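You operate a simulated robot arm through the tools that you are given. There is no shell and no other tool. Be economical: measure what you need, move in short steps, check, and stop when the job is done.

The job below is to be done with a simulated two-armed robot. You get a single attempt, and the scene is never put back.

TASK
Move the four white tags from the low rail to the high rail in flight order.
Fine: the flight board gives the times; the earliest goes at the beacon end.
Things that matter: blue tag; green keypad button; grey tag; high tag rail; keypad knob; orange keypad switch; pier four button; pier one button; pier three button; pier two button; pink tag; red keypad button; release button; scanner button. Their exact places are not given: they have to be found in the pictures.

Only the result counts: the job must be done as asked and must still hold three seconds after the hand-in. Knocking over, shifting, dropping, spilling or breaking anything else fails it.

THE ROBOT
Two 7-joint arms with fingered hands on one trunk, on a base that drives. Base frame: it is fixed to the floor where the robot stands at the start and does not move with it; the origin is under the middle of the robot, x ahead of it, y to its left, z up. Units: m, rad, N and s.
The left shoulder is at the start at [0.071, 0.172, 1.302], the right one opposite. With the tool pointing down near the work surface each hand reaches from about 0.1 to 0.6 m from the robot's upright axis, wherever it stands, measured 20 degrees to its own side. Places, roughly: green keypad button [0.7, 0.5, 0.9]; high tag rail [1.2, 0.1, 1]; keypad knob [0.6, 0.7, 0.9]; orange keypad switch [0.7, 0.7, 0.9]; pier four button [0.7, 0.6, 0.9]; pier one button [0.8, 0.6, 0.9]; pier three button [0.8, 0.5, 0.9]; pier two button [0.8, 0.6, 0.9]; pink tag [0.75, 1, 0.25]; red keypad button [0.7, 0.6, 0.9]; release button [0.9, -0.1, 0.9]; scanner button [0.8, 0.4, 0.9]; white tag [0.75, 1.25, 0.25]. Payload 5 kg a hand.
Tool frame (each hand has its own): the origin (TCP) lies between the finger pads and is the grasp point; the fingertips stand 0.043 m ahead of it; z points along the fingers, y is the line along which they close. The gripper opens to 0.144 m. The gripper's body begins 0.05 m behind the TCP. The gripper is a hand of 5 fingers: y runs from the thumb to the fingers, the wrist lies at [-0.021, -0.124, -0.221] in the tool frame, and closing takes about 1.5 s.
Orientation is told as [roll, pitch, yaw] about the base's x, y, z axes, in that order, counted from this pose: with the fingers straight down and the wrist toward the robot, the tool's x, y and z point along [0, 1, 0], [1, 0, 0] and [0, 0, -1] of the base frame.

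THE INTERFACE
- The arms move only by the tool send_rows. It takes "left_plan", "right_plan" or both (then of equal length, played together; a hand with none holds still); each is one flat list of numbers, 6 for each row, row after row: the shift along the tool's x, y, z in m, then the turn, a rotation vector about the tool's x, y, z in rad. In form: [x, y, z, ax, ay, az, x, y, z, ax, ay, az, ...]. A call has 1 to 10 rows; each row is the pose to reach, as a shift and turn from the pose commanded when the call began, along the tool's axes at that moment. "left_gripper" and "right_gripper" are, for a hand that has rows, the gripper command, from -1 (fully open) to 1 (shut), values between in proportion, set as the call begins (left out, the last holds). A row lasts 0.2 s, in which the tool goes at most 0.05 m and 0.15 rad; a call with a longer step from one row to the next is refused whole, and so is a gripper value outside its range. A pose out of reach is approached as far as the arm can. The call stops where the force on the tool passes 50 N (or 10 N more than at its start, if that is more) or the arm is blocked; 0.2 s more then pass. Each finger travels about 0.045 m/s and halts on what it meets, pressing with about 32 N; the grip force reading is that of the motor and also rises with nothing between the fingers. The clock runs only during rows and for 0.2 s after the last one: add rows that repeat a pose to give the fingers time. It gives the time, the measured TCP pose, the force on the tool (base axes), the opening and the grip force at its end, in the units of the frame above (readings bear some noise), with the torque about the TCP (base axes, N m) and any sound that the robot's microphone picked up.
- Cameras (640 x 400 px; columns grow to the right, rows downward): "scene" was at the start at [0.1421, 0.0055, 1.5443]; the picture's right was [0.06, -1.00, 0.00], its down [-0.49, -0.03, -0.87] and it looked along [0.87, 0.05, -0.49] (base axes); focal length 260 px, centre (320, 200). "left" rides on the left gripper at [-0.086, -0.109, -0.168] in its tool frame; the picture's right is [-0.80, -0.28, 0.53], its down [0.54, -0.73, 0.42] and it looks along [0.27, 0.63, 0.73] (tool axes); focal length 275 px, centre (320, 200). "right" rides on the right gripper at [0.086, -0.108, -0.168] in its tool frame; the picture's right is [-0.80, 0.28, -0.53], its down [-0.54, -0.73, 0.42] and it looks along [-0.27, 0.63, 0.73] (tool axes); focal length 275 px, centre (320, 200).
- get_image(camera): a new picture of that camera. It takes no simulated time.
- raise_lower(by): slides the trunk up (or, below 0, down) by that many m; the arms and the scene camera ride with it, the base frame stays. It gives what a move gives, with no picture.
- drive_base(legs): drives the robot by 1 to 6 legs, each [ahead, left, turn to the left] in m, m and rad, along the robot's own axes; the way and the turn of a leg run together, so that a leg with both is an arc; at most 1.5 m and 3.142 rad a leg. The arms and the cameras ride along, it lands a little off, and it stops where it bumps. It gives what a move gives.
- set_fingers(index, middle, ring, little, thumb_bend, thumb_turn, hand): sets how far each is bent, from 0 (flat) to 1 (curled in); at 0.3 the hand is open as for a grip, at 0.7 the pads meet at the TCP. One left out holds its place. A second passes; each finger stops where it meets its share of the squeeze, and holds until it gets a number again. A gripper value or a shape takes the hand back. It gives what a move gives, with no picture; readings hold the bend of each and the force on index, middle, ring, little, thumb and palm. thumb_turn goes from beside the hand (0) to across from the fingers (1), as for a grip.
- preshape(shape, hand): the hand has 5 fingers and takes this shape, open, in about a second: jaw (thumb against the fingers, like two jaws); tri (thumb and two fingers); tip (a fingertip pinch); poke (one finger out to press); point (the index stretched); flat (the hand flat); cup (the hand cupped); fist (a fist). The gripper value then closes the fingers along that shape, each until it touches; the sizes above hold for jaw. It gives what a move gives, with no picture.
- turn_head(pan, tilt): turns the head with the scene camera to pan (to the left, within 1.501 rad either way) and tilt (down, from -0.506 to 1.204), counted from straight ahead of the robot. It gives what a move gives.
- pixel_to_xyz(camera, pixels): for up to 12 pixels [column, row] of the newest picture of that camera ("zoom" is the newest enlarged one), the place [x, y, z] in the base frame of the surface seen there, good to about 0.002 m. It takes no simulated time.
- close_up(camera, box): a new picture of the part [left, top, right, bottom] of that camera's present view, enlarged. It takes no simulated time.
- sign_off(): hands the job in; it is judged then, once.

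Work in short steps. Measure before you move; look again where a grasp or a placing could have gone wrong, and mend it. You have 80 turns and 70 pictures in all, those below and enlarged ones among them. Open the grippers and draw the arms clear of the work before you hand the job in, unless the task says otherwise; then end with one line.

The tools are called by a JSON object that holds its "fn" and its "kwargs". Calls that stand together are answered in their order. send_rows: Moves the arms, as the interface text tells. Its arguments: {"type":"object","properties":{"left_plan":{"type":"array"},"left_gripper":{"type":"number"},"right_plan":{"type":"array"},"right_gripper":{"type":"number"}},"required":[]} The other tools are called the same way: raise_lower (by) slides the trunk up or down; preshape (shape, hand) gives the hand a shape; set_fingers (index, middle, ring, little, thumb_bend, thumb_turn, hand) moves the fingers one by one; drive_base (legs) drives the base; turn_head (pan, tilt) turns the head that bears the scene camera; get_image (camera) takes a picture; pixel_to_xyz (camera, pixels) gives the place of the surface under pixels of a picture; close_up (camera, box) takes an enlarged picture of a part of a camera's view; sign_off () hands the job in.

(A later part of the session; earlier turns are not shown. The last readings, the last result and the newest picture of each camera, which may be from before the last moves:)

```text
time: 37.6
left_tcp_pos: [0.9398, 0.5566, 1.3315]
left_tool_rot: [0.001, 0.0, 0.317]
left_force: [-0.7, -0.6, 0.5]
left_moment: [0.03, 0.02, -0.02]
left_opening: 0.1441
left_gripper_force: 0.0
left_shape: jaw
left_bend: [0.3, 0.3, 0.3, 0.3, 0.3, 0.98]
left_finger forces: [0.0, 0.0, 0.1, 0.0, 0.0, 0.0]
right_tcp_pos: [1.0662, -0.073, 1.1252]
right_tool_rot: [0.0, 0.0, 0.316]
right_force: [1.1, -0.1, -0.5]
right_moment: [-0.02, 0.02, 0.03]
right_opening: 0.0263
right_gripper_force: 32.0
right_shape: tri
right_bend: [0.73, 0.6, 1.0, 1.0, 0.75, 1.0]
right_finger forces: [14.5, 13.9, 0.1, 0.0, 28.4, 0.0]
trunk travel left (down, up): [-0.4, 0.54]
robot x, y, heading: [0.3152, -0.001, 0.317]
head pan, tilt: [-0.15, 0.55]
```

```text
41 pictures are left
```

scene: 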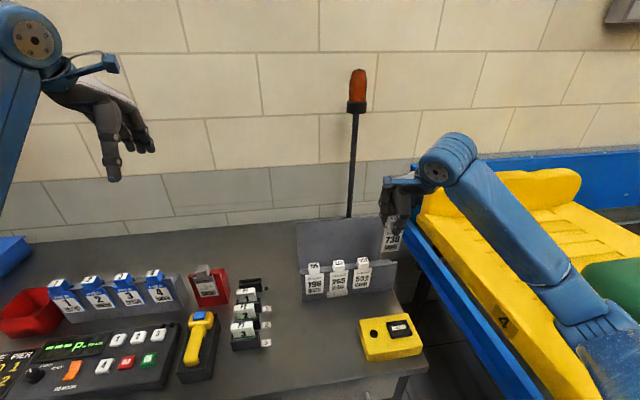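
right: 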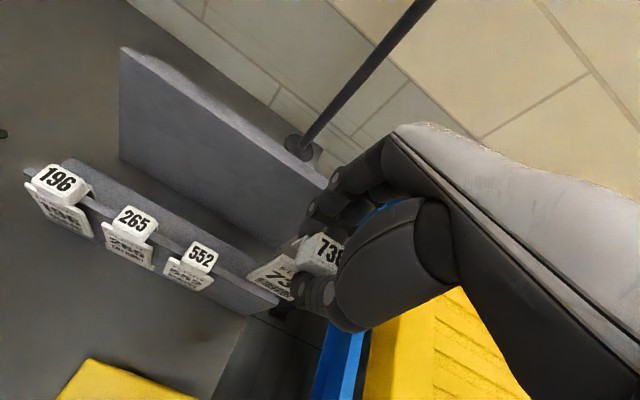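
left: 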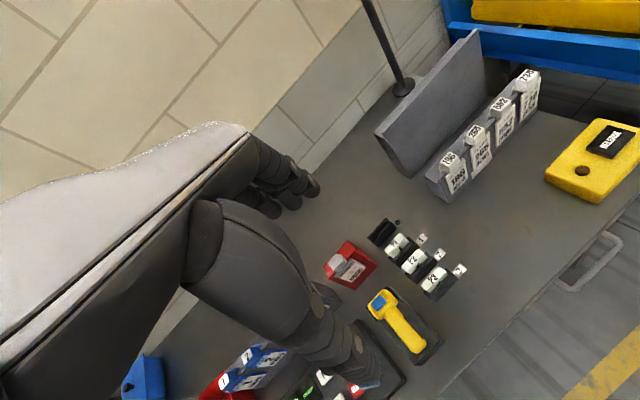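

738 is up. Now measure exposed low fin and high fin, in a zoom of the right view, for the forward offset.

{"fn": "close_up", "kwargs": {"camera": "right", "box": [180, 130, 380, 310]}}

{"fn": "pixel_to_xyz", "kwargs": {"camera": "right", "pixels": [[230, 270], [235, 273], [232, 266], [228, 274], [298, 176], [303, 172], [308, 175], [300, 180], [240, 140], [244, 136], [238, 144], [256, 288]]}}

```text
2.22 times, centred on (280, 220) of right
```

zoom: 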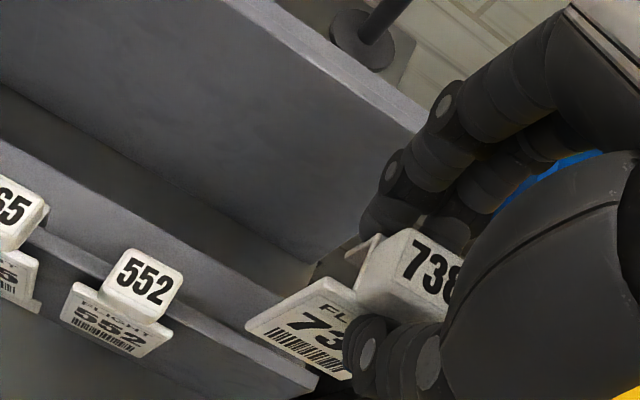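

```text
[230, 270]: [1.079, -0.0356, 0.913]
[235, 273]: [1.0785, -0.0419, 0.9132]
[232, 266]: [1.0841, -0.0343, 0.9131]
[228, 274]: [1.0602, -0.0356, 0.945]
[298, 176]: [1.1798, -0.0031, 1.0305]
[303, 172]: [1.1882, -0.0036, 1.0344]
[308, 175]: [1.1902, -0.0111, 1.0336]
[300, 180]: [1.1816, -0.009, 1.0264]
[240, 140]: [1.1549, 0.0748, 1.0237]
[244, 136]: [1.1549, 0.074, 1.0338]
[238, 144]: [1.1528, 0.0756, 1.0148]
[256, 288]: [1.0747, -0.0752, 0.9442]
```

{"fn": "pixel_to_xyz", "kwargs": {"camera": "zoom", "pixels": [[330, 36], [330, 42], [330, 48], [330, 54], [330, 60], [330, 68], [220, 315], [220, 322], [220, 329], [220, 336], [220, 343], [220, 350]]}}

```text
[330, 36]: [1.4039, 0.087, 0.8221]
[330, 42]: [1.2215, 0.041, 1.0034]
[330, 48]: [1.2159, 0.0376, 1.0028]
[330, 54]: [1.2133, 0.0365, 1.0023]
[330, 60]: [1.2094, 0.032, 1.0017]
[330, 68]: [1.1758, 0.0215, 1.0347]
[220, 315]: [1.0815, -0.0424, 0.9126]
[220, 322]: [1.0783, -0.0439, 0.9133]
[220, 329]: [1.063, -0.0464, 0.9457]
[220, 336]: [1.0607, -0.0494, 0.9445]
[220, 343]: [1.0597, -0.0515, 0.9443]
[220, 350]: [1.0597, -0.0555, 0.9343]
```

{"fn": "pixel_to_xyz", "kwargs": {"camera": "zoom", "pixels": [[350, 252], [375, 238], [252, 322], [275, 300], [320, 370], [400, 240], [370, 290], [340, 285], [76, 290], [170, 330], [135, 252], [180, 275]]}}

```text
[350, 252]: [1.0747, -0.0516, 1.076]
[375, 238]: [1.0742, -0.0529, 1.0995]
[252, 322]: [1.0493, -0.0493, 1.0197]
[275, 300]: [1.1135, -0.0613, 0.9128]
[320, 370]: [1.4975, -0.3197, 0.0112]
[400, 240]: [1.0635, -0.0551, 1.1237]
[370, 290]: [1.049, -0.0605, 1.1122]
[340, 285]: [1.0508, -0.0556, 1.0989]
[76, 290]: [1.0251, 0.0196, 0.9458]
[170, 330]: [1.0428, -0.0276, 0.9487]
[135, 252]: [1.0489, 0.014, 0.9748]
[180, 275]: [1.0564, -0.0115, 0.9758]
```

Tag hangs plumb, front plate t=0.983, fin offset 0.130. Move forward 0.130 and check before lowering.

{"fn": "send_rows", "kwargs": {"right_plan": [0, 0.04, 0, 0, 0, 0, 0, 0.085, 0, 0, 0, 0, 0, 0.13, 0, 0, 0, 0, 0, 0.13, 0, 0, 0, 0, 0, 0.13, 0.02, 0, 0, 0, 0, 0.13, 0.02, 0, 0, 0]}}

{"fn": "close_up", "kwargs": {"camera": "right", "box": [180, 130, 380, 310]}}

{"fn": "close_up", "kwargs": {"camera": "scene", "box": [280, 170, 440, 300]}}

```text
time: 39.0
left_tcp_pos: [0.9391, 0.5559, 1.3303]
left_tool_rot: [-0.001, 0.0, 0.316]
left_force: [1.2, -0.3, 1.6]
left_moment: [0.0, 0.01, 0.02]
left_opening: 0.1439
left_gripper_force: 0.0
left_shape: jaw
left_bend: [0.3, 0.3, 0.3, 0.3, 0.3, 0.98]
left_finger forces: [0.0, 0.0, 0.1, 0.0, 0.1, 0.0]
right_tcp_pos: [1.1911, -0.0313, 1.1019]
right_tool_rot: [0.002, -0.001, 0.316]
right_force: [-0.4, -0.1, -0.1]
right_moment: [-0.04, -0.01, 0.02]
right_opening: 0.026
right_gripper_force: 32.1
right_shape: tri
right_bend: [0.73, 0.6, 1.0, 1.0, 0.75, 1.0]
right_finger forces: [14.5, 14.1, 0.0, 0.1, 28.4, 0.0]
trunk travel left (down, up): [-0.4, 0.54]
robot x, y, heading: [0.3138, 0.0026, 0.318]
head pan, tilt: [-0.15, 0.55]
```

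```text
2.22 times, centred on (280, 220) of right
```

zoom: 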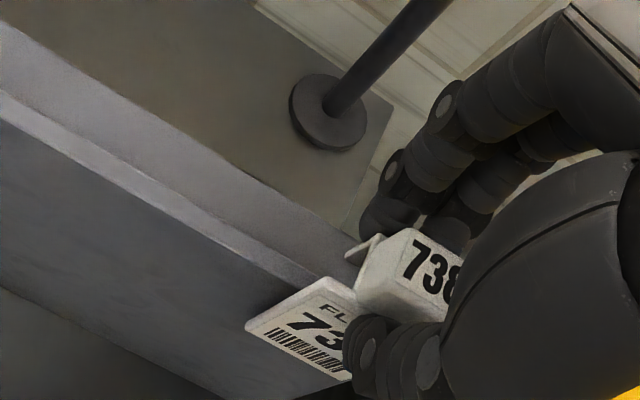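

```text
3.08 times, centred on (360, 235) of scene
```

zoom: 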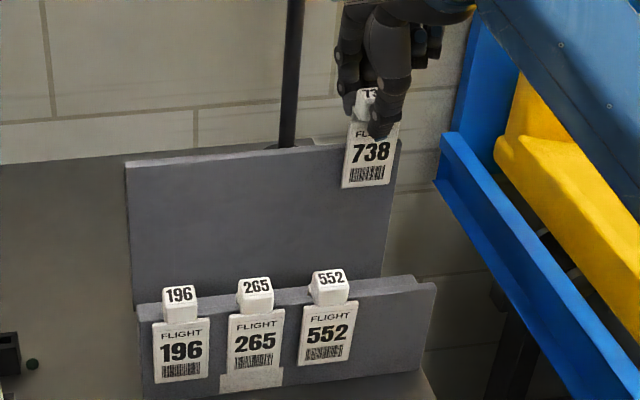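

Aligned. Lower onto the fin.

{"fn": "send_rows", "kwargs": {"right_plan": [0, 0, 0.012, 0, 0, 0, 0, 0, 0.024, 0, 0, 0, 0, 0, 0.032, 0, 0, 0, 0, 0, 0.0375, 0, 0, 0, 0, 0, 0.0375, 0, 0, 0]}}

{"fn": "close_up", "kwargs": {"camera": "right", "box": [180, 130, 380, 310]}}

```text
time: 40.2
left_tcp_pos: [0.9389, 0.5564, 1.3309]
left_tool_rot: [-0.001, 0.0, 0.316]
left_force: [0.3, 0.2, 0.1]
left_moment: [-0.04, 0.0, 0.0]
left_opening: 0.144
left_gripper_force: 0.1
left_shape: jaw
left_bend: [0.3, 0.3, 0.3, 0.3, 0.3, 0.98]
left_finger forces: [0.1, 0.0, 0.0, 0.0, 0.0, 0.0]
right_tcp_pos: [1.1906, -0.0318, 1.0654]
right_tool_rot: [0.0, 0.0, 0.316]
right_force: [0.5, -0.2, -1.8]
right_moment: [0.0, -0.01, 0.01]
right_opening: 0.0263
right_gripper_force: 32.0
right_shape: tri
right_bend: [0.73, 0.6, 1.0, 1.0, 0.75, 1.0]
right_finger forces: [14.5, 14.0, 0.0, 0.0, 28.5, 0.1]
trunk travel left (down, up): [-0.4, 0.54]
robot x, y, heading: [0.318, 0.0056, 0.318]
head pan, tilt: [-0.15, 0.55]
```

```text
2.22 times, centred on (280, 220) of right
```

zoom: 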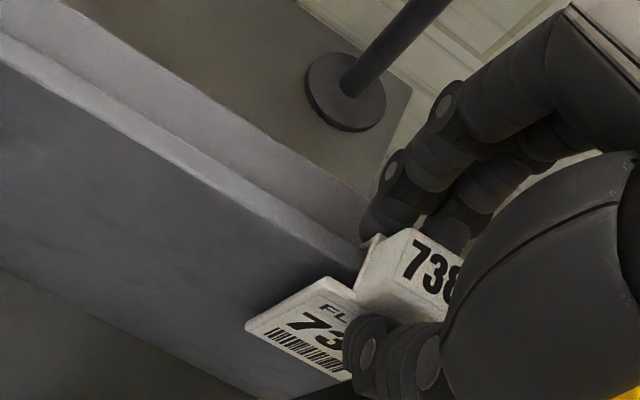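

Seated on the fin (−1.8 N touch). Open, wait, then lift clear.

{"fn": "send_rows", "kwargs": {"right_plan": [0, 0, 0, 0, 0, 0, 0, 0, 0, 0, 0, 0, 0, 0, 0, 0, 0, 0, 0, 0, 0, 0, 0, 0, 0, 0, 0, 0, 0, 0, 0, 0, 0, 0, 0, 0, 0, 0, 0, 0, 0, 0, 0, 0, -0.02, 0, 0, 0, 0, 0, -0.06, 0, 0, 0, 0, 0, -0.1, 0, 0, 0], "right_gripper": -0.4}}

{"fn": "close_up", "kwargs": {"camera": "scene", "box": [280, 170, 440, 300]}}

{"fn": "get_image", "kwargs": {"camera": "right"}}

```text
time: 42.4
left_tcp_pos: [0.9383, 0.5559, 1.3314]
left_tool_rot: [-0.001, 0.0, 0.315]
left_force: [-1.0, 0.3, 0.0]
left_moment: [-0.03, -0.03, 0.02]
left_opening: 0.1437
left_gripper_force: 0.0
left_shape: jaw
left_bend: [0.3, 0.3, 0.3, 0.3, 0.3, 0.98]
left_finger forces: [0.0, 0.0, 0.0, 0.0, 0.0, 0.0]
right_tcp_pos: [1.1897, -0.0335, 1.1643]
right_tool_rot: [0.001, 0.001, 0.315]
right_force: [-0.3, 0.3, 0.3]
right_moment: [-0.01, -0.03, 0.03]
right_opening: 0.1006
right_gripper_force: 0.1
right_shape: tri
right_bend: [0.73, 0.37, 0.99, 0.99, 0.6, 0.99]
right_finger forces: [0.1, 0.0, 0.0, 0.0, 0.1, 0.1]
trunk travel left (down, up): [-0.4, 0.54]
robot x, y, heading: [0.3193, -0.0007, 0.313]
head pan, tilt: [-0.15, 0.55]
```

```text
3.08 times, centred on (360, 235) of scene
```

zoom: 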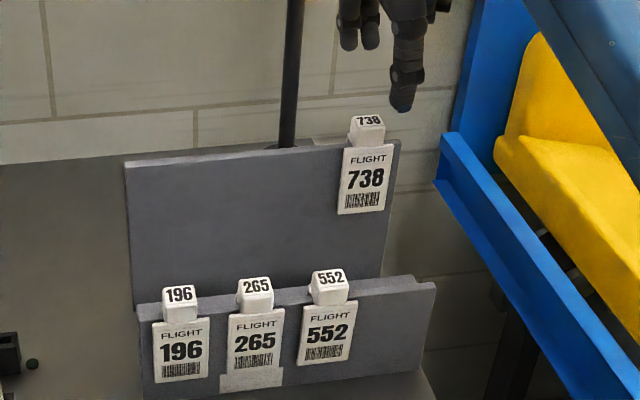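

```text
35 pictures are left
```

right: 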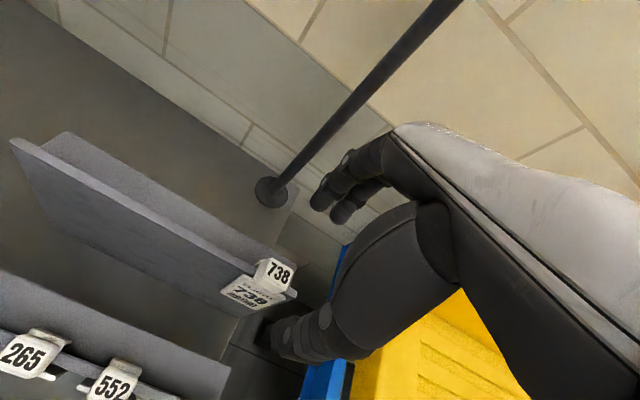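

738 is properly hung. Next 552 (slot 3): back to the low rail and descend with the hand fully open.

{"fn": "send_rows", "kwargs": {"right_plan": [0.035, -0.03, 0, 0, 0, 0, 0.06, -0.07, 0, 0, 0, 0, 0.072, -0.11, 0, 0, 0, 0, 0.072, -0.13, 0, 0, 0, 0, 0.072, -0.13, 0.04, 0, 0, 0, 0.072, -0.13, 0.08, 0, 0, 0, 0.072, -0.13, 0.115, 0, 0, 0, 0.072, -0.13, 0.115, 0, 0, 0], "right_gripper": -1}}

{"fn": "send_rows", "kwargs": {"right_plan": [0, 0, 0.037, 0, 0, 0, 0, 0, 0.074, 0, 0, 0, 0, 0, 0.074, 0, 0, 0]}}

{"fn": "get_image", "kwargs": {"camera": "right"}}

```text
time: 44.2
left_tcp_pos: [0.939, 0.5575, 1.3311]
left_tool_rot: [-0.001, 0.0, 0.316]
left_force: [0.1, -0.6, 0.2]
left_moment: [0.01, 0.02, -0.03]
left_opening: 0.1438
left_gripper_force: 0.0
left_shape: jaw
left_bend: [0.3, 0.3, 0.3, 0.3, 0.3, 0.98]
left_finger forces: [0.0, 0.0, 0.0, 0.0, 0.0, 0.1]
right_tcp_pos: [1.0424, -0.0028, 1.0518]
right_tool_rot: [0.0, -0.001, 0.314]
right_force: [-0.5, 0.1, -0.5]
right_moment: [-0.04, -0.02, 0.0]
right_opening: 0.144
right_gripper_force: 0.1
right_shape: tri
right_bend: [0.3, 0.3, 0.99, 0.99, 0.3, 0.98]
right_finger forces: [0.1, 0.0, 0.0, 0.0, 0.0, 0.1]
trunk travel left (down, up): [-0.4, 0.54]
robot x, y, heading: [0.321, 0.002, 0.32]
head pan, tilt: [-0.15, 0.55]
```

```text
time: 45.0
left_tcp_pos: [0.9388, 0.5559, 1.3307]
left_tool_rot: [0.0, 0.0, 0.317]
left_force: [-0.2, -0.3, 0.2]
left_moment: [-0.04, -0.02, 0.01]
left_opening: 0.1438
left_gripper_force: 0.0
left_shape: jaw
left_bend: [0.3, 0.3, 0.3, 0.3, 0.3, 0.98]
left_finger forces: [0.1, 0.1, 0.0, 0.1, 0.1, 0.0]
right_tcp_pos: [1.0427, -0.0044, 0.9764]
right_tool_rot: [-0.001, -0.001, 0.316]
right_force: [-0.5, 0.3, -0.1]
right_moment: [-0.01, -0.03, 0.01]
right_opening: 0.1436
right_gripper_force: 0.1
right_shape: tri
right_bend: [0.3, 0.3, 0.99, 0.99, 0.3, 0.98]
right_finger forces: [0.1, 0.0, 0.0, 0.0, 0.0, 0.0]
trunk travel left (down, up): [-0.4, 0.54]
robot x, y, heading: [0.3169, 0.0036, 0.316]
head pan, tilt: [-0.15, 0.55]
```

```text
34 pictures are left
```

right: 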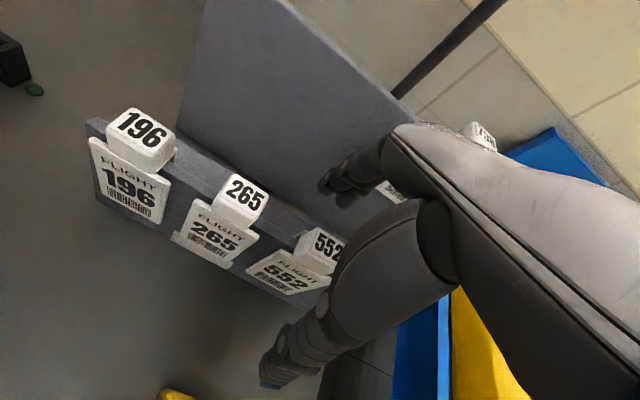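

552 sits in the same place in view as 738 did. Close.

{"fn": "send_rows", "kwargs": {"right_plan": [0, 0, 0, 0, 0, 0, 0, 0, 0, 0, 0, 0, 0, 0, 0, 0, 0, 0, 0, 0, 0, 0, 0, 0, 0, 0, 0, 0, 0, 0, 0, 0, 0, 0, 0, 0], "right_gripper": 0.35}}

{"fn": "send_rows", "kwargs": {"right_plan": [0, 0, 0, 0, 0, 0, 0, 0, 0, 0, 0, 0, 0, 0, 0, 0, 0, 0, 0, 0, 0, 0, 0, 0, 0, 0, 0, 0, 0, 0], "right_gripper": 0.8}}

{"fn": "get_image", "kwargs": {"camera": "right"}}

```text
time: 46.4
left_tcp_pos: [0.9401, 0.5563, 1.3317]
left_tool_rot: [0.002, -0.001, 0.317]
left_force: [0.1, -0.3, -0.7]
left_moment: [-0.04, 0.01, 0.01]
left_opening: 0.1437
left_gripper_force: 0.1
left_shape: jaw
left_bend: [0.3, 0.3, 0.3, 0.3, 0.3, 0.98]
left_finger forces: [0.0, 0.0, 0.0, 0.0, 0.0, 0.1]
right_tcp_pos: [1.0438, -0.0046, 0.9763]
right_tool_rot: [0.0, 0.001, 0.316]
right_force: [0.0, -0.8, 0.7]
right_moment: [-0.04, 0.0, 0.0]
right_opening: 0.0471
right_gripper_force: 0.2
right_shape: tri
right_bend: [0.74, 0.52, 0.99, 0.99, 0.74, 1.0]
right_finger forces: [0.1, 0.1, 0.0, 0.0, 0.0, 0.0]
trunk travel left (down, up): [-0.4, 0.54]
robot x, y, heading: [0.3172, 0.0035, 0.318]
head pan, tilt: [-0.15, 0.55]
```

```text
time: 47.6
left_tcp_pos: [0.9394, 0.5558, 1.3323]
left_tool_rot: [-0.001, 0.0, 0.314]
left_force: [-0.6, 0.7, 0.0]
left_moment: [0.0, 0.0, 0.01]
left_opening: 0.1438
left_gripper_force: 0.0
left_shape: jaw
left_bend: [0.3, 0.3, 0.3, 0.3, 0.3, 0.98]
left_finger forces: [0.1, 0.0, 0.0, 0.0, 0.0, 0.0]
right_tcp_pos: [1.0432, -0.0054, 0.9748]
right_tool_rot: [0.001, 0.0, 0.316]
right_force: [-0.2, 0.7, -0.1]
right_moment: [0.0, 0.01, 0.0]
right_opening: 0.0265
right_gripper_force: 32.4
right_shape: tri
right_bend: [0.73, 0.6, 1.0, 1.0, 0.75, 1.0]
right_finger forces: [14.4, 13.9, 0.0, 0.0, 28.3, 0.0]
trunk travel left (down, up): [-0.4, 0.54]
robot x, y, heading: [0.3175, 0.0041, 0.318]
head pan, tilt: [-0.15, 0.55]
```

```text
33 pictures are left
```

right: 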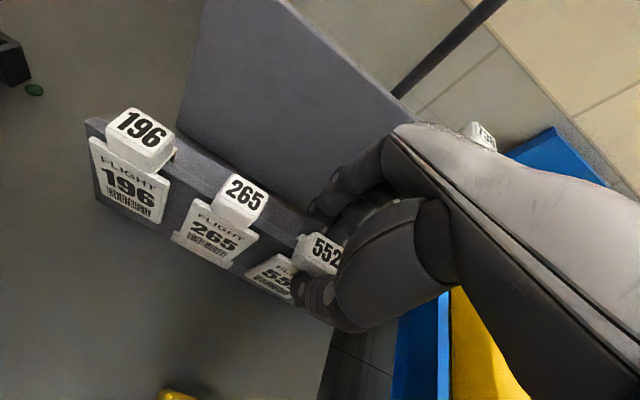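

Firm grip. Lift and carry to slot 1 (left end) of the high rail, hover 2 cm above.

{"fn": "send_rows", "kwargs": {"right_plan": [0, 0, -0.02, 0, 0, 0, 0, 0, -0.06, 0, 0, 0, 0, 0, -0.105, 0, 0, 0, 0, 0, -0.15, 0, 0, 0, 0.045, 0, -0.15, 0, 0, 0, 0.085, 0.02, -0.15, 0, 0, 0, 0.12, 0.055, -0.15, 0, 0, 0, 0.14, 0.095, -0.15, 0, 0, 0, 0.145, 0.13, -0.15, 0, 0, 0, 0.145, 0.13, -0.13, 0, 0, 0]}}

{"fn": "close_up", "kwargs": {"camera": "right", "box": [180, 130, 380, 310]}}

{"fn": "close_up", "kwargs": {"camera": "scene", "box": [280, 170, 440, 300]}}

```text
time: 49.8
left_tcp_pos: [0.9397, 0.5562, 1.3312]
left_tool_rot: [0.0, 0.0, 0.318]
left_force: [0.2, 0.0, 0.3]
left_moment: [0.03, -0.02, -0.01]
left_opening: 0.1438
left_gripper_force: 0.1
left_shape: jaw
left_bend: [0.3, 0.3, 0.3, 0.3, 0.3, 0.98]
left_finger forces: [0.1, 0.0, 0.0, 0.1, 0.0, 0.0]
right_tcp_pos: [1.123, 0.1761, 1.1075]
right_tool_rot: [-0.001, -0.001, 0.316]
right_force: [1.1, 0.4, -0.9]
right_moment: [0.0, 0.0, 0.0]
right_opening: 0.0263
right_gripper_force: 31.6
right_shape: tri
right_bend: [0.73, 0.6, 1.0, 1.0, 0.75, 1.0]
right_finger forces: [14.4, 14.0, 0.0, 0.1, 28.3, 0.0]
trunk travel left (down, up): [-0.4, 0.54]
robot x, y, heading: [0.3132, 0.0041, 0.315]
head pan, tilt: [-0.15, 0.55]
```

```text
2.22 times, centred on (280, 220) of right
```

zoom: 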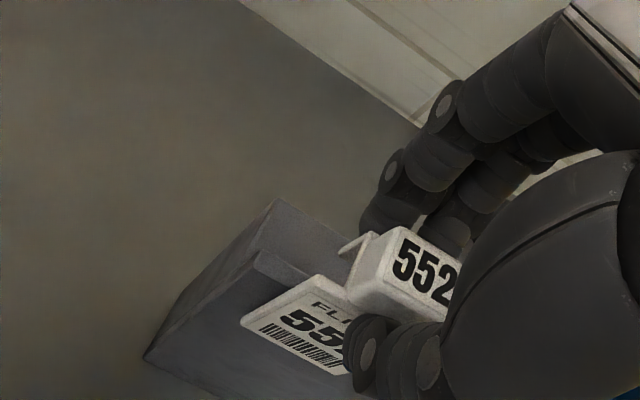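

```text
3.08 times, centred on (360, 235) of scene
```

zoom: 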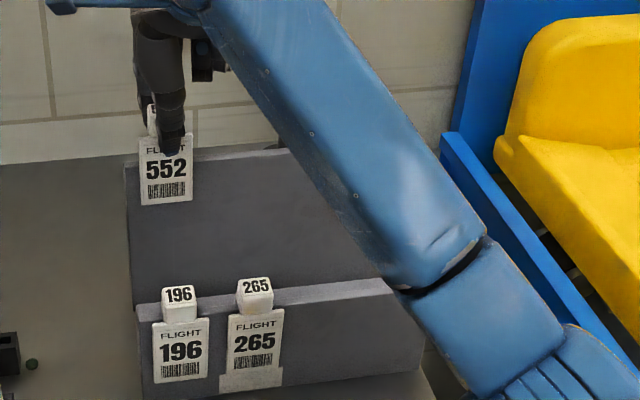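

Aligned over the left end. Lower 0.0385 onto the fin.

{"fn": "send_rows", "kwargs": {"right_plan": [0, 0.001, 0.012, 0, 0, 0, 0, 0.001, 0.024, 0, 0, 0, 0, 0.001, 0.032, 0, 0, 0, 0, 0.001, 0.0385, 0, 0, 0, 0, 0.001, 0.0385, 0, 0, 0]}}

{"fn": "close_up", "kwargs": {"camera": "right", "box": [180, 130, 380, 310]}}

```text
time: 51.0
left_tcp_pos: [0.9387, 0.557, 1.3322]
left_tool_rot: [0.0, 0.0, 0.313]
left_force: [0.6, 0.3, 0.1]
left_moment: [-0.01, -0.02, -0.02]
left_opening: 0.1438
left_gripper_force: 0.1
left_shape: jaw
left_bend: [0.3, 0.3, 0.3, 0.3, 0.3, 0.98]
left_finger forces: [0.0, 0.0, 0.0, 0.0, 0.0, 0.0]
right_tcp_pos: [1.123, 0.1742, 1.0679]
right_tool_rot: [-0.001, 0.0, 0.317]
right_force: [-0.2, 0.4, 0.2]
right_moment: [-0.02, 0.01, 0.02]
right_opening: 0.0265
right_gripper_force: 31.9
right_shape: tri
right_bend: [0.73, 0.6, 1.0, 1.0, 0.75, 1.0]
right_finger forces: [14.3, 14.0, 0.0, 0.1, 28.4, 0.0]
trunk travel left (down, up): [-0.4, 0.54]
robot x, y, heading: [0.3183, 0.0009, 0.318]
head pan, tilt: [-0.15, 0.55]
```

```text
2.22 times, centred on (280, 220) of right
```

zoom: 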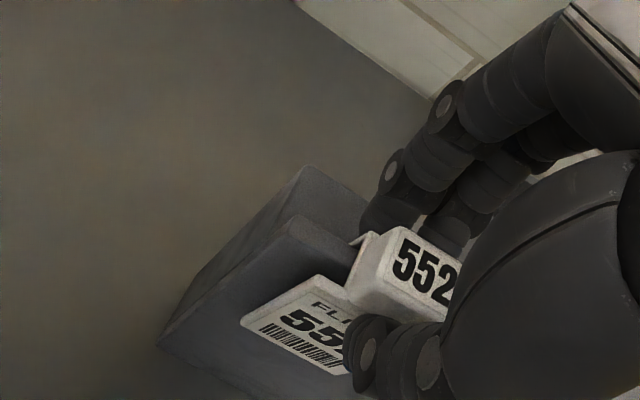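

Fin is in the clip, almost seated. Two millimetres more, then open and rise.

{"fn": "send_rows", "kwargs": {"right_plan": [0, 0, 0.0015, 0, 0, 0, 0, 0, 0.0015, 0, 0, 0]}}

{"fn": "send_rows", "kwargs": {"right_plan": [0, 0, 0, 0, 0, 0, 0, 0, 0, 0, 0, 0, 0, 0, 0, 0, 0, 0, 0, 0, 0, 0, 0, 0, 0, 0, 0, 0, 0, 0, 0, 0, 0, 0, 0, 0, 0, 0, 0, 0, 0, 0, 0, 0, -0.02, 0, 0, 0, 0, 0, -0.06, 0, 0, 0, 0, 0, -0.1, 0, 0, 0], "right_gripper": -0.4}}

{"fn": "close_up", "kwargs": {"camera": "scene", "box": [280, 170, 440, 300]}}

```text
time: 51.6
left_tcp_pos: [0.9399, 0.556, 1.3308]
left_tool_rot: [0.001, 0.001, 0.316]
left_force: [0.3, 0.7, 0.2]
left_moment: [0.0, 0.02, -0.01]
left_opening: 0.1439
left_gripper_force: 0.0
left_shape: jaw
left_bend: [0.3, 0.3, 0.3, 0.3, 0.3, 0.98]
left_finger forces: [0.1, 0.1, 0.1, 0.1, 0.0, 0.1]
right_tcp_pos: [1.1229, 0.1753, 1.0671]
right_tool_rot: [0.0, 0.0, 0.316]
right_force: [0.3, 0.3, 0.8]
right_moment: [-0.01, 0.0, -0.01]
right_opening: 0.0263
right_gripper_force: 32.2
right_shape: tri
right_bend: [0.73, 0.6, 1.0, 1.0, 0.75, 1.0]
right_finger forces: [14.4, 14.1, 0.0, 0.0, 28.5, 0.0]
trunk travel left (down, up): [-0.4, 0.54]
robot x, y, heading: [0.3181, 0.0045, 0.316]
head pan, tilt: [-0.15, 0.55]
```

```text
time: 53.8
left_tcp_pos: [0.9387, 0.5566, 1.331]
left_tool_rot: [0.001, -0.001, 0.316]
left_force: [0.1, -0.4, 0.3]
left_moment: [-0.03, 0.0, 0.02]
left_opening: 0.144
left_gripper_force: 0.1
left_shape: jaw
left_bend: [0.3, 0.3, 0.3, 0.3, 0.3, 0.98]
left_finger forces: [0.0, 0.1, 0.0, 0.1, 0.0, 0.0]
right_tcp_pos: [1.1216, 0.1788, 1.166]
right_tool_rot: [-0.002, 0.003, 0.316]
right_force: [-0.2, 0.7, 0.1]
right_moment: [0.0, 0.01, 0.0]
right_opening: 0.1006
right_gripper_force: 0.1
right_shape: tri
right_bend: [0.73, 0.37, 0.99, 0.99, 0.6, 0.99]
right_finger forces: [0.0, 0.0, 0.0, 0.0, 0.0, 0.0]
trunk travel left (down, up): [-0.4, 0.54]
robot x, y, heading: [0.3139, 0.0005, 0.312]
head pan, tilt: [-0.15, 0.55]
```

```text
3.08 times, centred on (360, 235) of scene
```

zoom: 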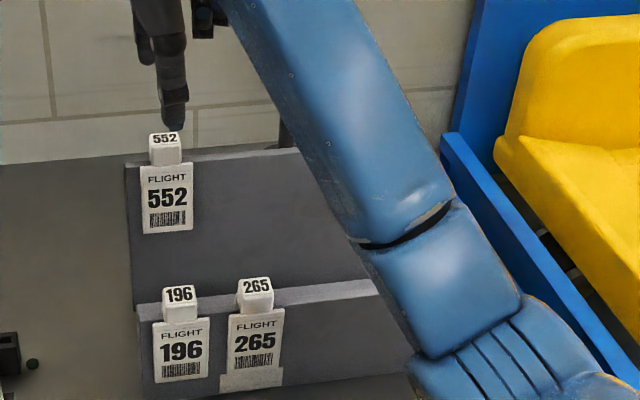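

552 hung at left end. Next 196 at low slot 1: straight back 0.131 and down.

{"fn": "send_rows", "kwargs": {"right_plan": [0, -0.03, 0, 0, 0, 0, 0, -0.065, 0, 0, 0, 0, 0, -0.1, 0, 0, 0, 0, 0, -0.131, 0, 0, 0, 0, 0, -0.131, 0.04, 0, 0, 0, 0, -0.131, 0.08, 0, 0, 0, 0, -0.131, 0.115, 0, 0, 0, 0, -0.131, 0.115, 0, 0, 0], "right_gripper": -1}}

{"fn": "send_rows", "kwargs": {"right_plan": [0, 0, 0.038, 0, 0, 0, 0, 0, 0.076, 0, 0, 0, 0, 0, 0.076, 0, 0, 0]}}

{"fn": "get_image", "kwargs": {"camera": "right"}}

```text
time: 55.6
left_tcp_pos: [0.9398, 0.5563, 1.3308]
left_tool_rot: [0.0, -0.001, 0.317]
left_force: [0.3, 0.3, -0.2]
left_moment: [0.04, -0.02, -0.02]
left_opening: 0.1439
left_gripper_force: 0.1
left_shape: jaw
left_bend: [0.3, 0.3, 0.3, 0.3, 0.3, 0.98]
left_finger forces: [0.0, 0.1, 0.0, 0.0, 0.1, 0.1]
right_tcp_pos: [1.0006, 0.1354, 1.0529]
right_tool_rot: [-0.001, -0.001, 0.316]
right_force: [0.1, 0.2, -0.2]
right_moment: [-0.01, -0.04, 0.0]
right_opening: 0.1438
right_gripper_force: 0.1
right_shape: tri
right_bend: [0.3, 0.3, 0.99, 0.99, 0.3, 0.98]
right_finger forces: [0.0, 0.0, 0.0, 0.0, 0.1, 0.0]
trunk travel left (down, up): [-0.4, 0.54]
robot x, y, heading: [0.3196, -0.0014, 0.314]
head pan, tilt: [-0.15, 0.55]
```

```text
time: 56.4
left_tcp_pos: [0.939, 0.5576, 1.3315]
left_tool_rot: [0.001, 0.0, 0.317]
left_force: [-0.5, 0.2, 0.2]
left_moment: [0.0, -0.02, 0.01]
left_opening: 0.1439
left_gripper_force: 0.1
left_shape: jaw
left_bend: [0.3, 0.3, 0.3, 0.3, 0.3, 0.98]
left_finger forces: [0.1, 0.1, 0.0, 0.0, 0.0, 0.0]
right_tcp_pos: [0.9995, 0.1355, 0.9759]
right_tool_rot: [-0.001, 0.0, 0.315]
right_force: [0.0, -0.4, -0.7]
right_moment: [0.01, 0.0, 0.01]
right_opening: 0.1437
right_gripper_force: 0.0
right_shape: tri
right_bend: [0.3, 0.3, 0.99, 0.99, 0.3, 0.98]
right_finger forces: [0.0, 0.0, 0.0, 0.0, 0.0, 0.1]
trunk travel left (down, up): [-0.4, 0.54]
robot x, y, heading: [0.3162, 0.0013, 0.318]
head pan, tilt: [-0.15, 0.55]
```

```text
28 pictures are left
```

right: 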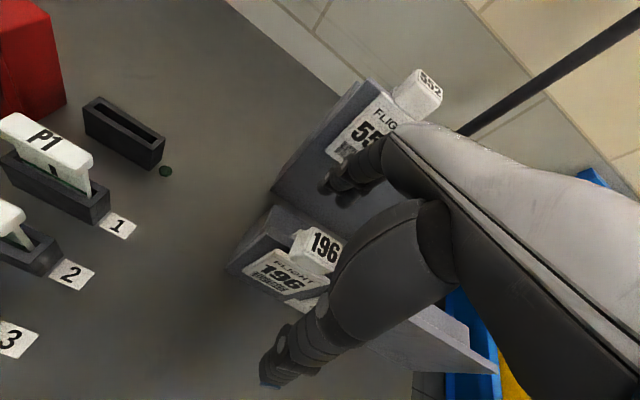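

196 is well placed between thumb and fingers. Close.

{"fn": "send_rows", "kwargs": {"right_plan": [0, 0, 0, 0, 0, 0, 0, 0, 0, 0, 0, 0, 0, 0, 0, 0, 0, 0, 0, 0, 0, 0, 0, 0, 0, 0, 0, 0, 0, 0, 0, 0, 0, 0, 0, 0], "right_gripper": 0.35}}

{"fn": "send_rows", "kwargs": {"right_plan": [0, 0, 0, 0, 0, 0, 0, 0, 0, 0, 0, 0, 0, 0, 0, 0, 0, 0, 0, 0, 0, 0, 0, 0, 0, 0, 0, 0, 0, 0], "right_gripper": 0.8}}

{"fn": "get_image", "kwargs": {"camera": "right"}}

```text
time: 57.8
left_tcp_pos: [0.9395, 0.5562, 1.3314]
left_tool_rot: [-0.002, -0.001, 0.317]
left_force: [-0.5, 0.0, 0.0]
left_moment: [-0.05, 0.01, 0.02]
left_opening: 0.1439
left_gripper_force: 0.0
left_shape: jaw
left_bend: [0.3, 0.3, 0.3, 0.3, 0.3, 0.98]
left_finger forces: [0.0, 0.1, 0.0, 0.1, 0.0, 0.0]
right_tcp_pos: [0.9996, 0.1355, 0.9766]
right_tool_rot: [-0.001, -0.001, 0.316]
right_force: [-0.3, -0.4, -0.1]
right_moment: [0.03, -0.01, 0.01]
right_opening: 0.0472
right_gripper_force: 0.1
right_shape: tri
right_bend: [0.74, 0.52, 0.99, 0.99, 0.74, 1.0]
right_finger forces: [0.1, 0.0, 0.0, 0.0, 0.1, 0.0]
trunk travel left (down, up): [-0.4, 0.54]
robot x, y, heading: [0.3169, 0.0028, 0.32]
head pan, tilt: [-0.15, 0.55]
```

```text
time: 59.0
left_tcp_pos: [0.939, 0.5565, 1.3307]
left_tool_rot: [0.0, -0.001, 0.316]
left_force: [0.5, 0.1, 0.0]
left_moment: [-0.01, -0.01, 0.01]
left_opening: 0.1438
left_gripper_force: 0.0
left_shape: jaw
left_bend: [0.3, 0.3, 0.3, 0.3, 0.3, 0.98]
left_finger forces: [0.0, 0.1, 0.0, 0.0, 0.0, 0.0]
right_tcp_pos: [1.0009, 0.1355, 0.9766]
right_tool_rot: [0.0, 0.001, 0.315]
right_force: [0.2, -0.5, 0.2]
right_moment: [-0.04, -0.01, 0.01]
right_opening: 0.0258
right_gripper_force: 32.0
right_shape: tri
right_bend: [0.73, 0.6, 1.0, 1.0, 0.75, 1.0]
right_finger forces: [13.9, 12.9, 0.1, 0.0, 28.2, 0.0]
trunk travel left (down, up): [-0.4, 0.54]
robot x, y, heading: [0.3165, 0.0033, 0.314]
head pan, tilt: [-0.15, 0.55]
```

```text
27 pictures are left
```

right: 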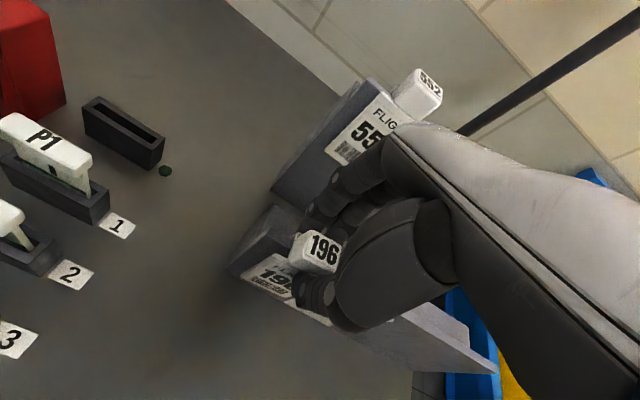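

Grip good. Lift, carry right 0.145 and forward 0.130 to slot 3, hover.

{"fn": "send_rows", "kwargs": {"right_plan": [0, 0, -0.02, 0, 0, 0, 0, 0, -0.06, 0, 0, 0, 0, 0, -0.105, 0, 0, 0, 0, 0, -0.15, 0, 0, 0, -0.045, 0, -0.15, 0, 0, 0, -0.085, 0.02, -0.15, 0, 0, 0, -0.12, 0.055, -0.15, 0, 0, 0, -0.14, 0.095, -0.15, 0, 0, 0, -0.145, 0.13, -0.15, 0, 0, 0, -0.145, 0.13, -0.13, 0, 0, 0]}}

{"fn": "close_up", "kwargs": {"camera": "right", "box": [180, 130, 380, 310]}}

{"fn": "close_up", "kwargs": {"camera": "scene", "box": [280, 170, 440, 300]}}

```text
time: 61.2
left_tcp_pos: [0.9399, 0.5569, 1.3327]
left_tool_rot: [0.0, 0.0, 0.314]
left_force: [-0.2, 0.3, -0.1]
left_moment: [0.04, 0.0, 0.0]
left_opening: 0.1439
left_gripper_force: 0.1
left_shape: jaw
left_bend: [0.3, 0.3, 0.3, 0.3, 0.3, 0.98]
left_finger forces: [0.1, 0.0, 0.1, 0.0, 0.0, 0.1]
right_tcp_pos: [1.1652, 0.0374, 1.1071]
right_tool_rot: [0.0, 0.0, 0.315]
right_force: [-0.1, -0.2, -0.7]
right_moment: [-0.01, 0.02, -0.02]
right_opening: 0.0257
right_gripper_force: 31.6
right_shape: tri
right_bend: [0.73, 0.6, 1.0, 1.0, 0.75, 1.0]
right_finger forces: [13.9, 12.7, 0.0, 0.0, 28.2, 0.1]
trunk travel left (down, up): [-0.4, 0.54]
robot x, y, heading: [0.3192, 0.0002, 0.321]
head pan, tilt: [-0.15, 0.55]
```

```text
2.22 times, centred on (280, 220) of right
```

zoom: 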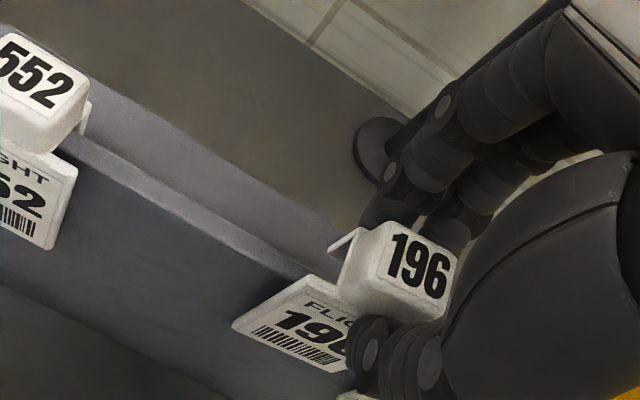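

```text
3.08 times, centred on (360, 235) of scene
```

zoom: 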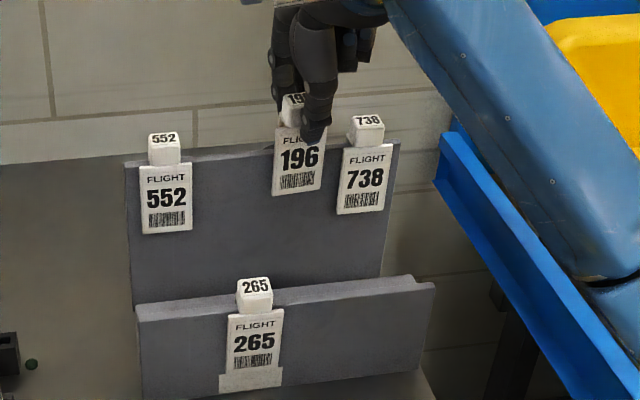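

Aligned, with 738 clear. Lower onto the fin.

{"fn": "send_rows", "kwargs": {"right_plan": [0, 0.002, 0.012, 0, 0, 0, 0, 0.002, 0.024, 0, 0, 0, 0, 0.002, 0.032, 0, 0, 0, 0, 0.002, 0.0395, 0, 0, 0, 0, 0.002, 0.0395, 0, 0, 0]}}

{"fn": "close_up", "kwargs": {"camera": "right", "box": [180, 130, 380, 310]}}

{"fn": "close_up", "kwargs": {"camera": "scene", "box": [280, 170, 440, 300]}}

```text
time: 62.4
left_tcp_pos: [0.9391, 0.5553, 1.3314]
left_tool_rot: [0.001, 0.001, 0.316]
left_force: [0.3, 0.8, 0.8]
left_moment: [0.01, 0.01, 0.01]
left_opening: 0.1436
left_gripper_force: 0.0
left_shape: jaw
left_bend: [0.3, 0.3, 0.3, 0.3, 0.3, 0.98]
left_finger forces: [0.1, 0.0, 0.0, 0.1, 0.0, 0.1]
right_tcp_pos: [1.1691, 0.0379, 1.0669]
right_tool_rot: [0.0, 0.0, 0.316]
right_force: [0.0, 0.4, -0.6]
right_moment: [0.0, -0.02, -0.01]
right_opening: 0.0255
right_gripper_force: 32.4
right_shape: tri
right_bend: [0.73, 0.6, 1.0, 1.0, 0.75, 1.0]
right_finger forces: [13.8, 12.5, 0.0, 0.0, 28.2, 0.1]
trunk travel left (down, up): [-0.4, 0.54]
robot x, y, heading: [0.316, 0.003, 0.32]
head pan, tilt: [-0.15, 0.55]
```

```text
2.22 times, centred on (280, 220) of right
```

zoom: 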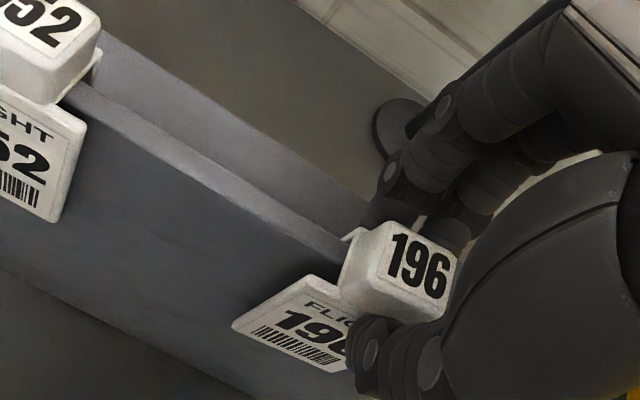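

```text
3.08 times, centred on (360, 235) of scene
```

zoom: 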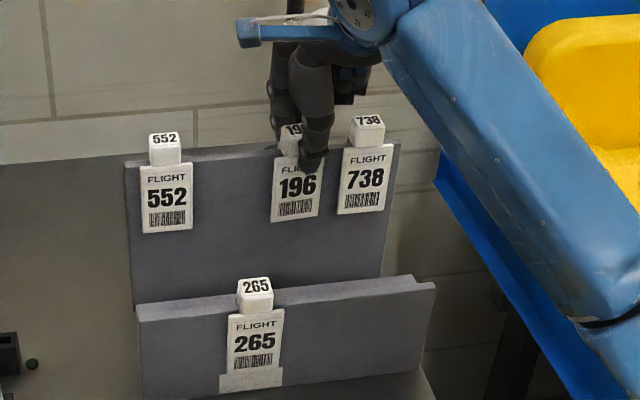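

Fin sits in the clip. Open and rise.

{"fn": "send_rows", "kwargs": {"right_plan": [0, 0, 0, 0, 0, 0, 0, 0, 0, 0, 0, 0, 0, 0, 0, 0, 0, 0, 0, 0, 0, 0, 0, 0, 0, 0, 0, 0, 0, 0, 0, 0, 0, 0, 0, 0, 0, 0, 0, 0, 0, 0, 0, 0, -0.02, 0, 0, 0, 0, 0, -0.06, 0, 0, 0, 0, 0, -0.1, 0, 0, 0], "right_gripper": -0.4}}

{"fn": "close_up", "kwargs": {"camera": "scene", "box": [280, 170, 440, 300]}}

{"fn": "get_image", "kwargs": {"camera": "right"}}

```text
time: 64.6
left_tcp_pos: [0.9384, 0.5572, 1.3308]
left_tool_rot: [-0.001, 0.0, 0.315]
left_force: [0.2, -0.1, 0.1]
left_moment: [0.0, 0.0, 0.0]
left_opening: 0.144
left_gripper_force: 0.0
left_shape: jaw
left_bend: [0.3, 0.3, 0.3, 0.3, 0.3, 0.98]
left_finger forces: [0.0, 0.1, 0.0, 0.0, 0.1, 0.1]
right_tcp_pos: [1.1689, 0.0387, 1.1661]
right_tool_rot: [0.0, 0.0, 0.316]
right_force: [0.1, -0.3, 0.0]
right_moment: [-0.02, -0.03, 0.01]
right_opening: 0.1005
right_gripper_force: 0.0
right_shape: tri
right_bend: [0.73, 0.37, 0.99, 0.99, 0.6, 0.99]
right_finger forces: [0.1, 0.0, 0.0, 0.0, 0.0, 0.1]
trunk travel left (down, up): [-0.4, 0.54]
robot x, y, heading: [0.3179, 0.0036, 0.32]
head pan, tilt: [-0.15, 0.55]
```

```text
3.08 times, centred on (360, 235) of scene
```

zoom: 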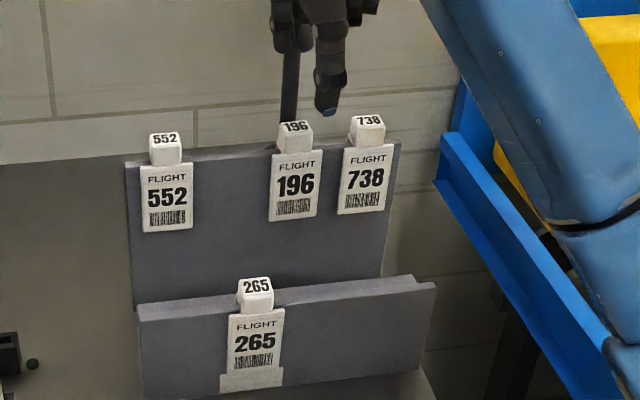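

```text
21 pictures are left
```

right: 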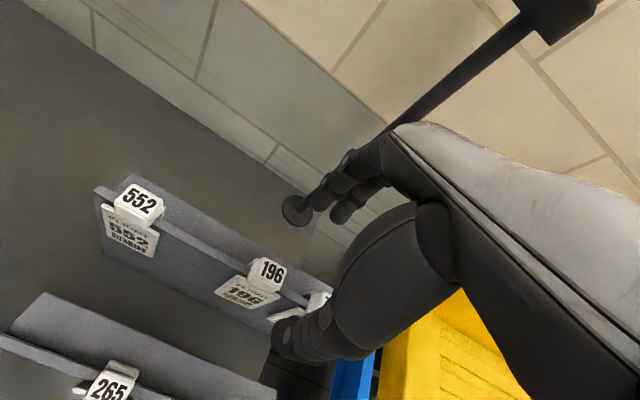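

196 hung. Now 265: left 0.071, back 0.132, and down.

{"fn": "send_rows", "kwargs": {"right_plan": [0.02, -0.03, 0, 0, 0, 0, 0.04, -0.065, 0, 0, 0, 0, 0.06, -0.1, 0, 0, 0, 0, 0.071, -0.132, 0, 0, 0, 0, 0.071, -0.132, 0.04, 0, 0, 0, 0.071, -0.132, 0.08, 0, 0, 0, 0.071, -0.132, 0.115, 0, 0, 0, 0.071, -0.132, 0.115, 0, 0, 0], "right_gripper": -1}}

{"fn": "send_rows", "kwargs": {"right_plan": [0, 0, 0.038, 0, 0, 0, 0, 0, 0.0755, 0, 0, 0, 0, 0, 0.0755, 0, 0, 0]}}

{"fn": "get_image", "kwargs": {"camera": "right"}}

```text
time: 66.4
left_tcp_pos: [0.9396, 0.5561, 1.3309]
left_tool_rot: [0.001, 0.002, 0.317]
left_force: [0.4, -0.2, 1.0]
left_moment: [0.02, 0.0, -0.01]
left_opening: 0.1439
left_gripper_force: 0.0
left_shape: jaw
left_bend: [0.3, 0.3, 0.3, 0.3, 0.3, 0.98]
left_finger forces: [0.1, 0.1, 0.1, 0.1, 0.0, 0.0]
right_tcp_pos: [1.0218, 0.0649, 1.0512]
right_tool_rot: [0.0, -0.001, 0.317]
right_force: [-0.8, 0.6, -0.6]
right_moment: [-0.03, 0.01, 0.01]
right_opening: 0.144
right_gripper_force: 0.1
right_shape: tri
right_bend: [0.3, 0.3, 0.99, 0.99, 0.3, 0.98]
right_finger forces: [0.0, 0.1, 0.0, 0.0, 0.0, 0.0]
trunk travel left (down, up): [-0.4, 0.54]
robot x, y, heading: [0.318, 0.0066, 0.319]
head pan, tilt: [-0.15, 0.55]
```

```text
time: 67.2
left_tcp_pos: [0.9396, 0.557, 1.332]
left_tool_rot: [0.0, -0.001, 0.317]
left_force: [-0.2, -0.4, 0.0]
left_moment: [0.0, 0.0, -0.01]
left_opening: 0.1438
left_gripper_force: 0.0
left_shape: jaw
left_bend: [0.3, 0.3, 0.3, 0.3, 0.3, 0.98]
left_finger forces: [0.0, 0.0, 0.0, 0.1, 0.0, 0.0]
right_tcp_pos: [1.0208, 0.0673, 0.9765]
right_tool_rot: [0.0, 0.001, 0.316]
right_force: [-0.5, -0.3, 0.1]
right_moment: [-0.03, 0.01, 0.0]
right_opening: 0.1438
right_gripper_force: 0.2
right_shape: tri
right_bend: [0.3, 0.3, 0.99, 0.99, 0.3, 0.98]
right_finger forces: [0.0, 0.0, 0.0, 0.0, 0.0, 0.0]
trunk travel left (down, up): [-0.4, 0.54]
robot x, y, heading: [0.3167, -0.0, 0.317]
head pan, tilt: [-0.15, 0.55]
```

```text
20 pictures are left
```

right: 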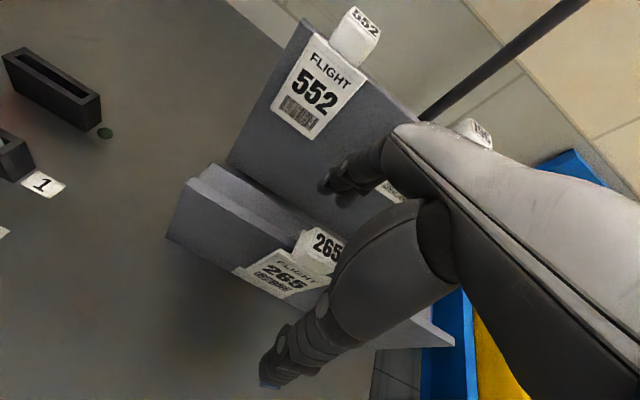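

265 is in the usual place between the digits. Close.

{"fn": "send_rows", "kwargs": {"right_plan": [0, 0, 0, 0, 0, 0, 0, 0, 0, 0, 0, 0, 0, 0, 0, 0, 0, 0, 0, 0, 0, 0, 0, 0, 0, 0, 0, 0, 0, 0, 0, 0, 0, 0, 0, 0], "right_gripper": 0.35}}

{"fn": "send_rows", "kwargs": {"right_plan": [0, 0, 0, 0, 0, 0, 0, 0, 0, 0, 0, 0, 0, 0, 0, 0, 0, 0, 0, 0, 0, 0, 0, 0, 0, 0, 0, 0, 0, 0], "right_gripper": 0.8}}

{"fn": "get_image", "kwargs": {"camera": "right"}}

```text
time: 68.6
left_tcp_pos: [0.9387, 0.5559, 1.3314]
left_tool_rot: [0.0, 0.0, 0.317]
left_force: [0.3, -0.2, 0.7]
left_moment: [0.0, 0.01, 0.01]
left_opening: 0.1436
left_gripper_force: 0.1
left_shape: jaw
left_bend: [0.3, 0.3, 0.3, 0.3, 0.3, 0.98]
left_finger forces: [0.1, 0.0, 0.0, 0.1, 0.0, 0.1]
right_tcp_pos: [1.0202, 0.0669, 0.9767]
right_tool_rot: [-0.001, -0.001, 0.317]
right_force: [0.2, -0.5, -0.3]
right_moment: [-0.01, 0.02, 0.01]
right_opening: 0.0472
right_gripper_force: 0.0
right_shape: tri
right_bend: [0.74, 0.52, 0.99, 0.99, 0.74, 1.0]
right_finger forces: [0.0, 0.1, 0.0, 0.0, 0.0, 0.0]
trunk travel left (down, up): [-0.4, 0.54]
robot x, y, heading: [0.3185, 0.0016, 0.317]
head pan, tilt: [-0.15, 0.55]
```

```text
time: 69.8
left_tcp_pos: [0.9406, 0.5565, 1.3305]
left_tool_rot: [-0.001, -0.001, 0.317]
left_force: [-0.2, -0.7, -0.3]
left_moment: [0.02, 0.0, -0.02]
left_opening: 0.1436
left_gripper_force: 0.1
left_shape: jaw
left_bend: [0.3, 0.3, 0.3, 0.3, 0.3, 0.98]
left_finger forces: [0.0, 0.0, 0.0, 0.0, 0.1, 0.0]
right_tcp_pos: [1.0204, 0.0662, 0.9772]
right_tool_rot: [-0.002, 0.0, 0.316]
right_force: [0.2, 0.4, -0.2]
right_moment: [-0.01, -0.01, 0.0]
right_opening: 0.0266
right_gripper_force: 31.4
right_shape: tri
right_bend: [0.73, 0.6, 1.0, 1.0, 0.75, 1.0]
right_finger forces: [14.1, 13.9, 0.0, 0.1, 28.2, 0.0]
trunk travel left (down, up): [-0.4, 0.54]
robot x, y, heading: [0.3156, 0.0008, 0.313]
head pan, tilt: [-0.15, 0.55]
```

```text
19 pictures are left
```

right: 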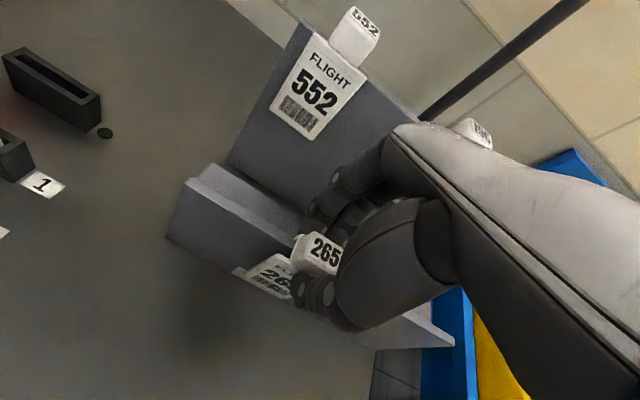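

Grip good. Lift, go forward 0.131, hover over slot 2.

{"fn": "send_rows", "kwargs": {"right_plan": [0, 0, -0.02, 0, 0, 0, 0, 0, -0.06, 0, 0, 0, 0, 0, -0.105, 0, 0, 0, 0, 0, -0.15, 0, 0, 0, 0, 0.03, -0.15, 0, 0, 0, 0, 0.07, -0.15, 0, 0, 0, 0, 0.11, -0.15, 0, 0, 0, 0, 0.131, -0.15, 0, 0, 0, 0, 0.131, -0.13, 0, 0, 0, 0, 0.131, -0.13, 0, 0, 0]}}

{"fn": "close_up", "kwargs": {"camera": "right", "box": [180, 130, 380, 310]}}

{"fn": "close_up", "kwargs": {"camera": "scene", "box": [280, 170, 440, 300]}}

```text
time: 72.0
left_tcp_pos: [0.9388, 0.5575, 1.3331]
left_tool_rot: [-0.001, -0.001, 0.316]
left_force: [-0.1, -0.1, -0.1]
left_moment: [0.0, -0.01, 0.0]
left_opening: 0.1438
left_gripper_force: 0.0
left_shape: jaw
left_bend: [0.3, 0.3, 0.3, 0.3, 0.3, 0.98]
left_finger forces: [0.1, 0.1, 0.0, 0.0, 0.0, 0.0]
right_tcp_pos: [1.1465, 0.1041, 1.1063]
right_tool_rot: [-0.001, 0.0, 0.317]
right_force: [-1.3, -0.4, -0.5]
right_moment: [0.0, -0.05, -0.01]
right_opening: 0.0265
right_gripper_force: 32.2
right_shape: tri
right_bend: [0.73, 0.6, 1.0, 1.0, 0.75, 1.0]
right_finger forces: [14.2, 14.1, 0.0, 0.0, 28.2, 0.0]
trunk travel left (down, up): [-0.4, 0.54]
robot x, y, heading: [0.3179, 0.003, 0.32]
head pan, tilt: [-0.15, 0.55]
```

```text
2.22 times, centred on (280, 220) of right
```

zoom: 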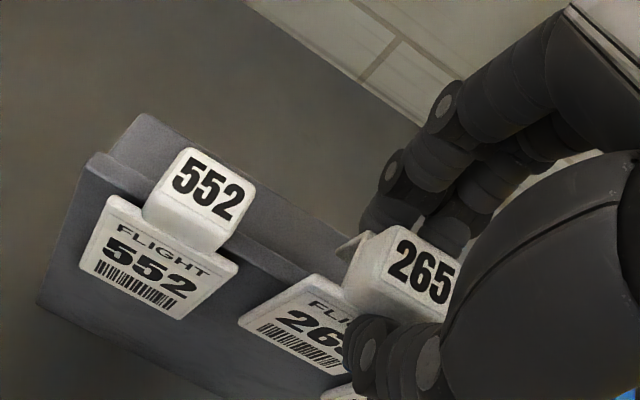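

```text
3.08 times, centred on (360, 235) of scene
```

zoom: 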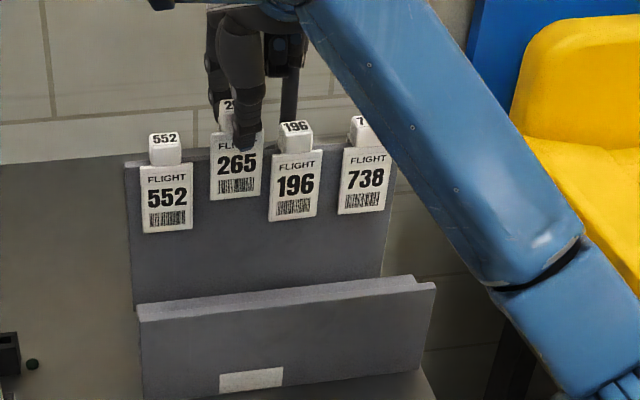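

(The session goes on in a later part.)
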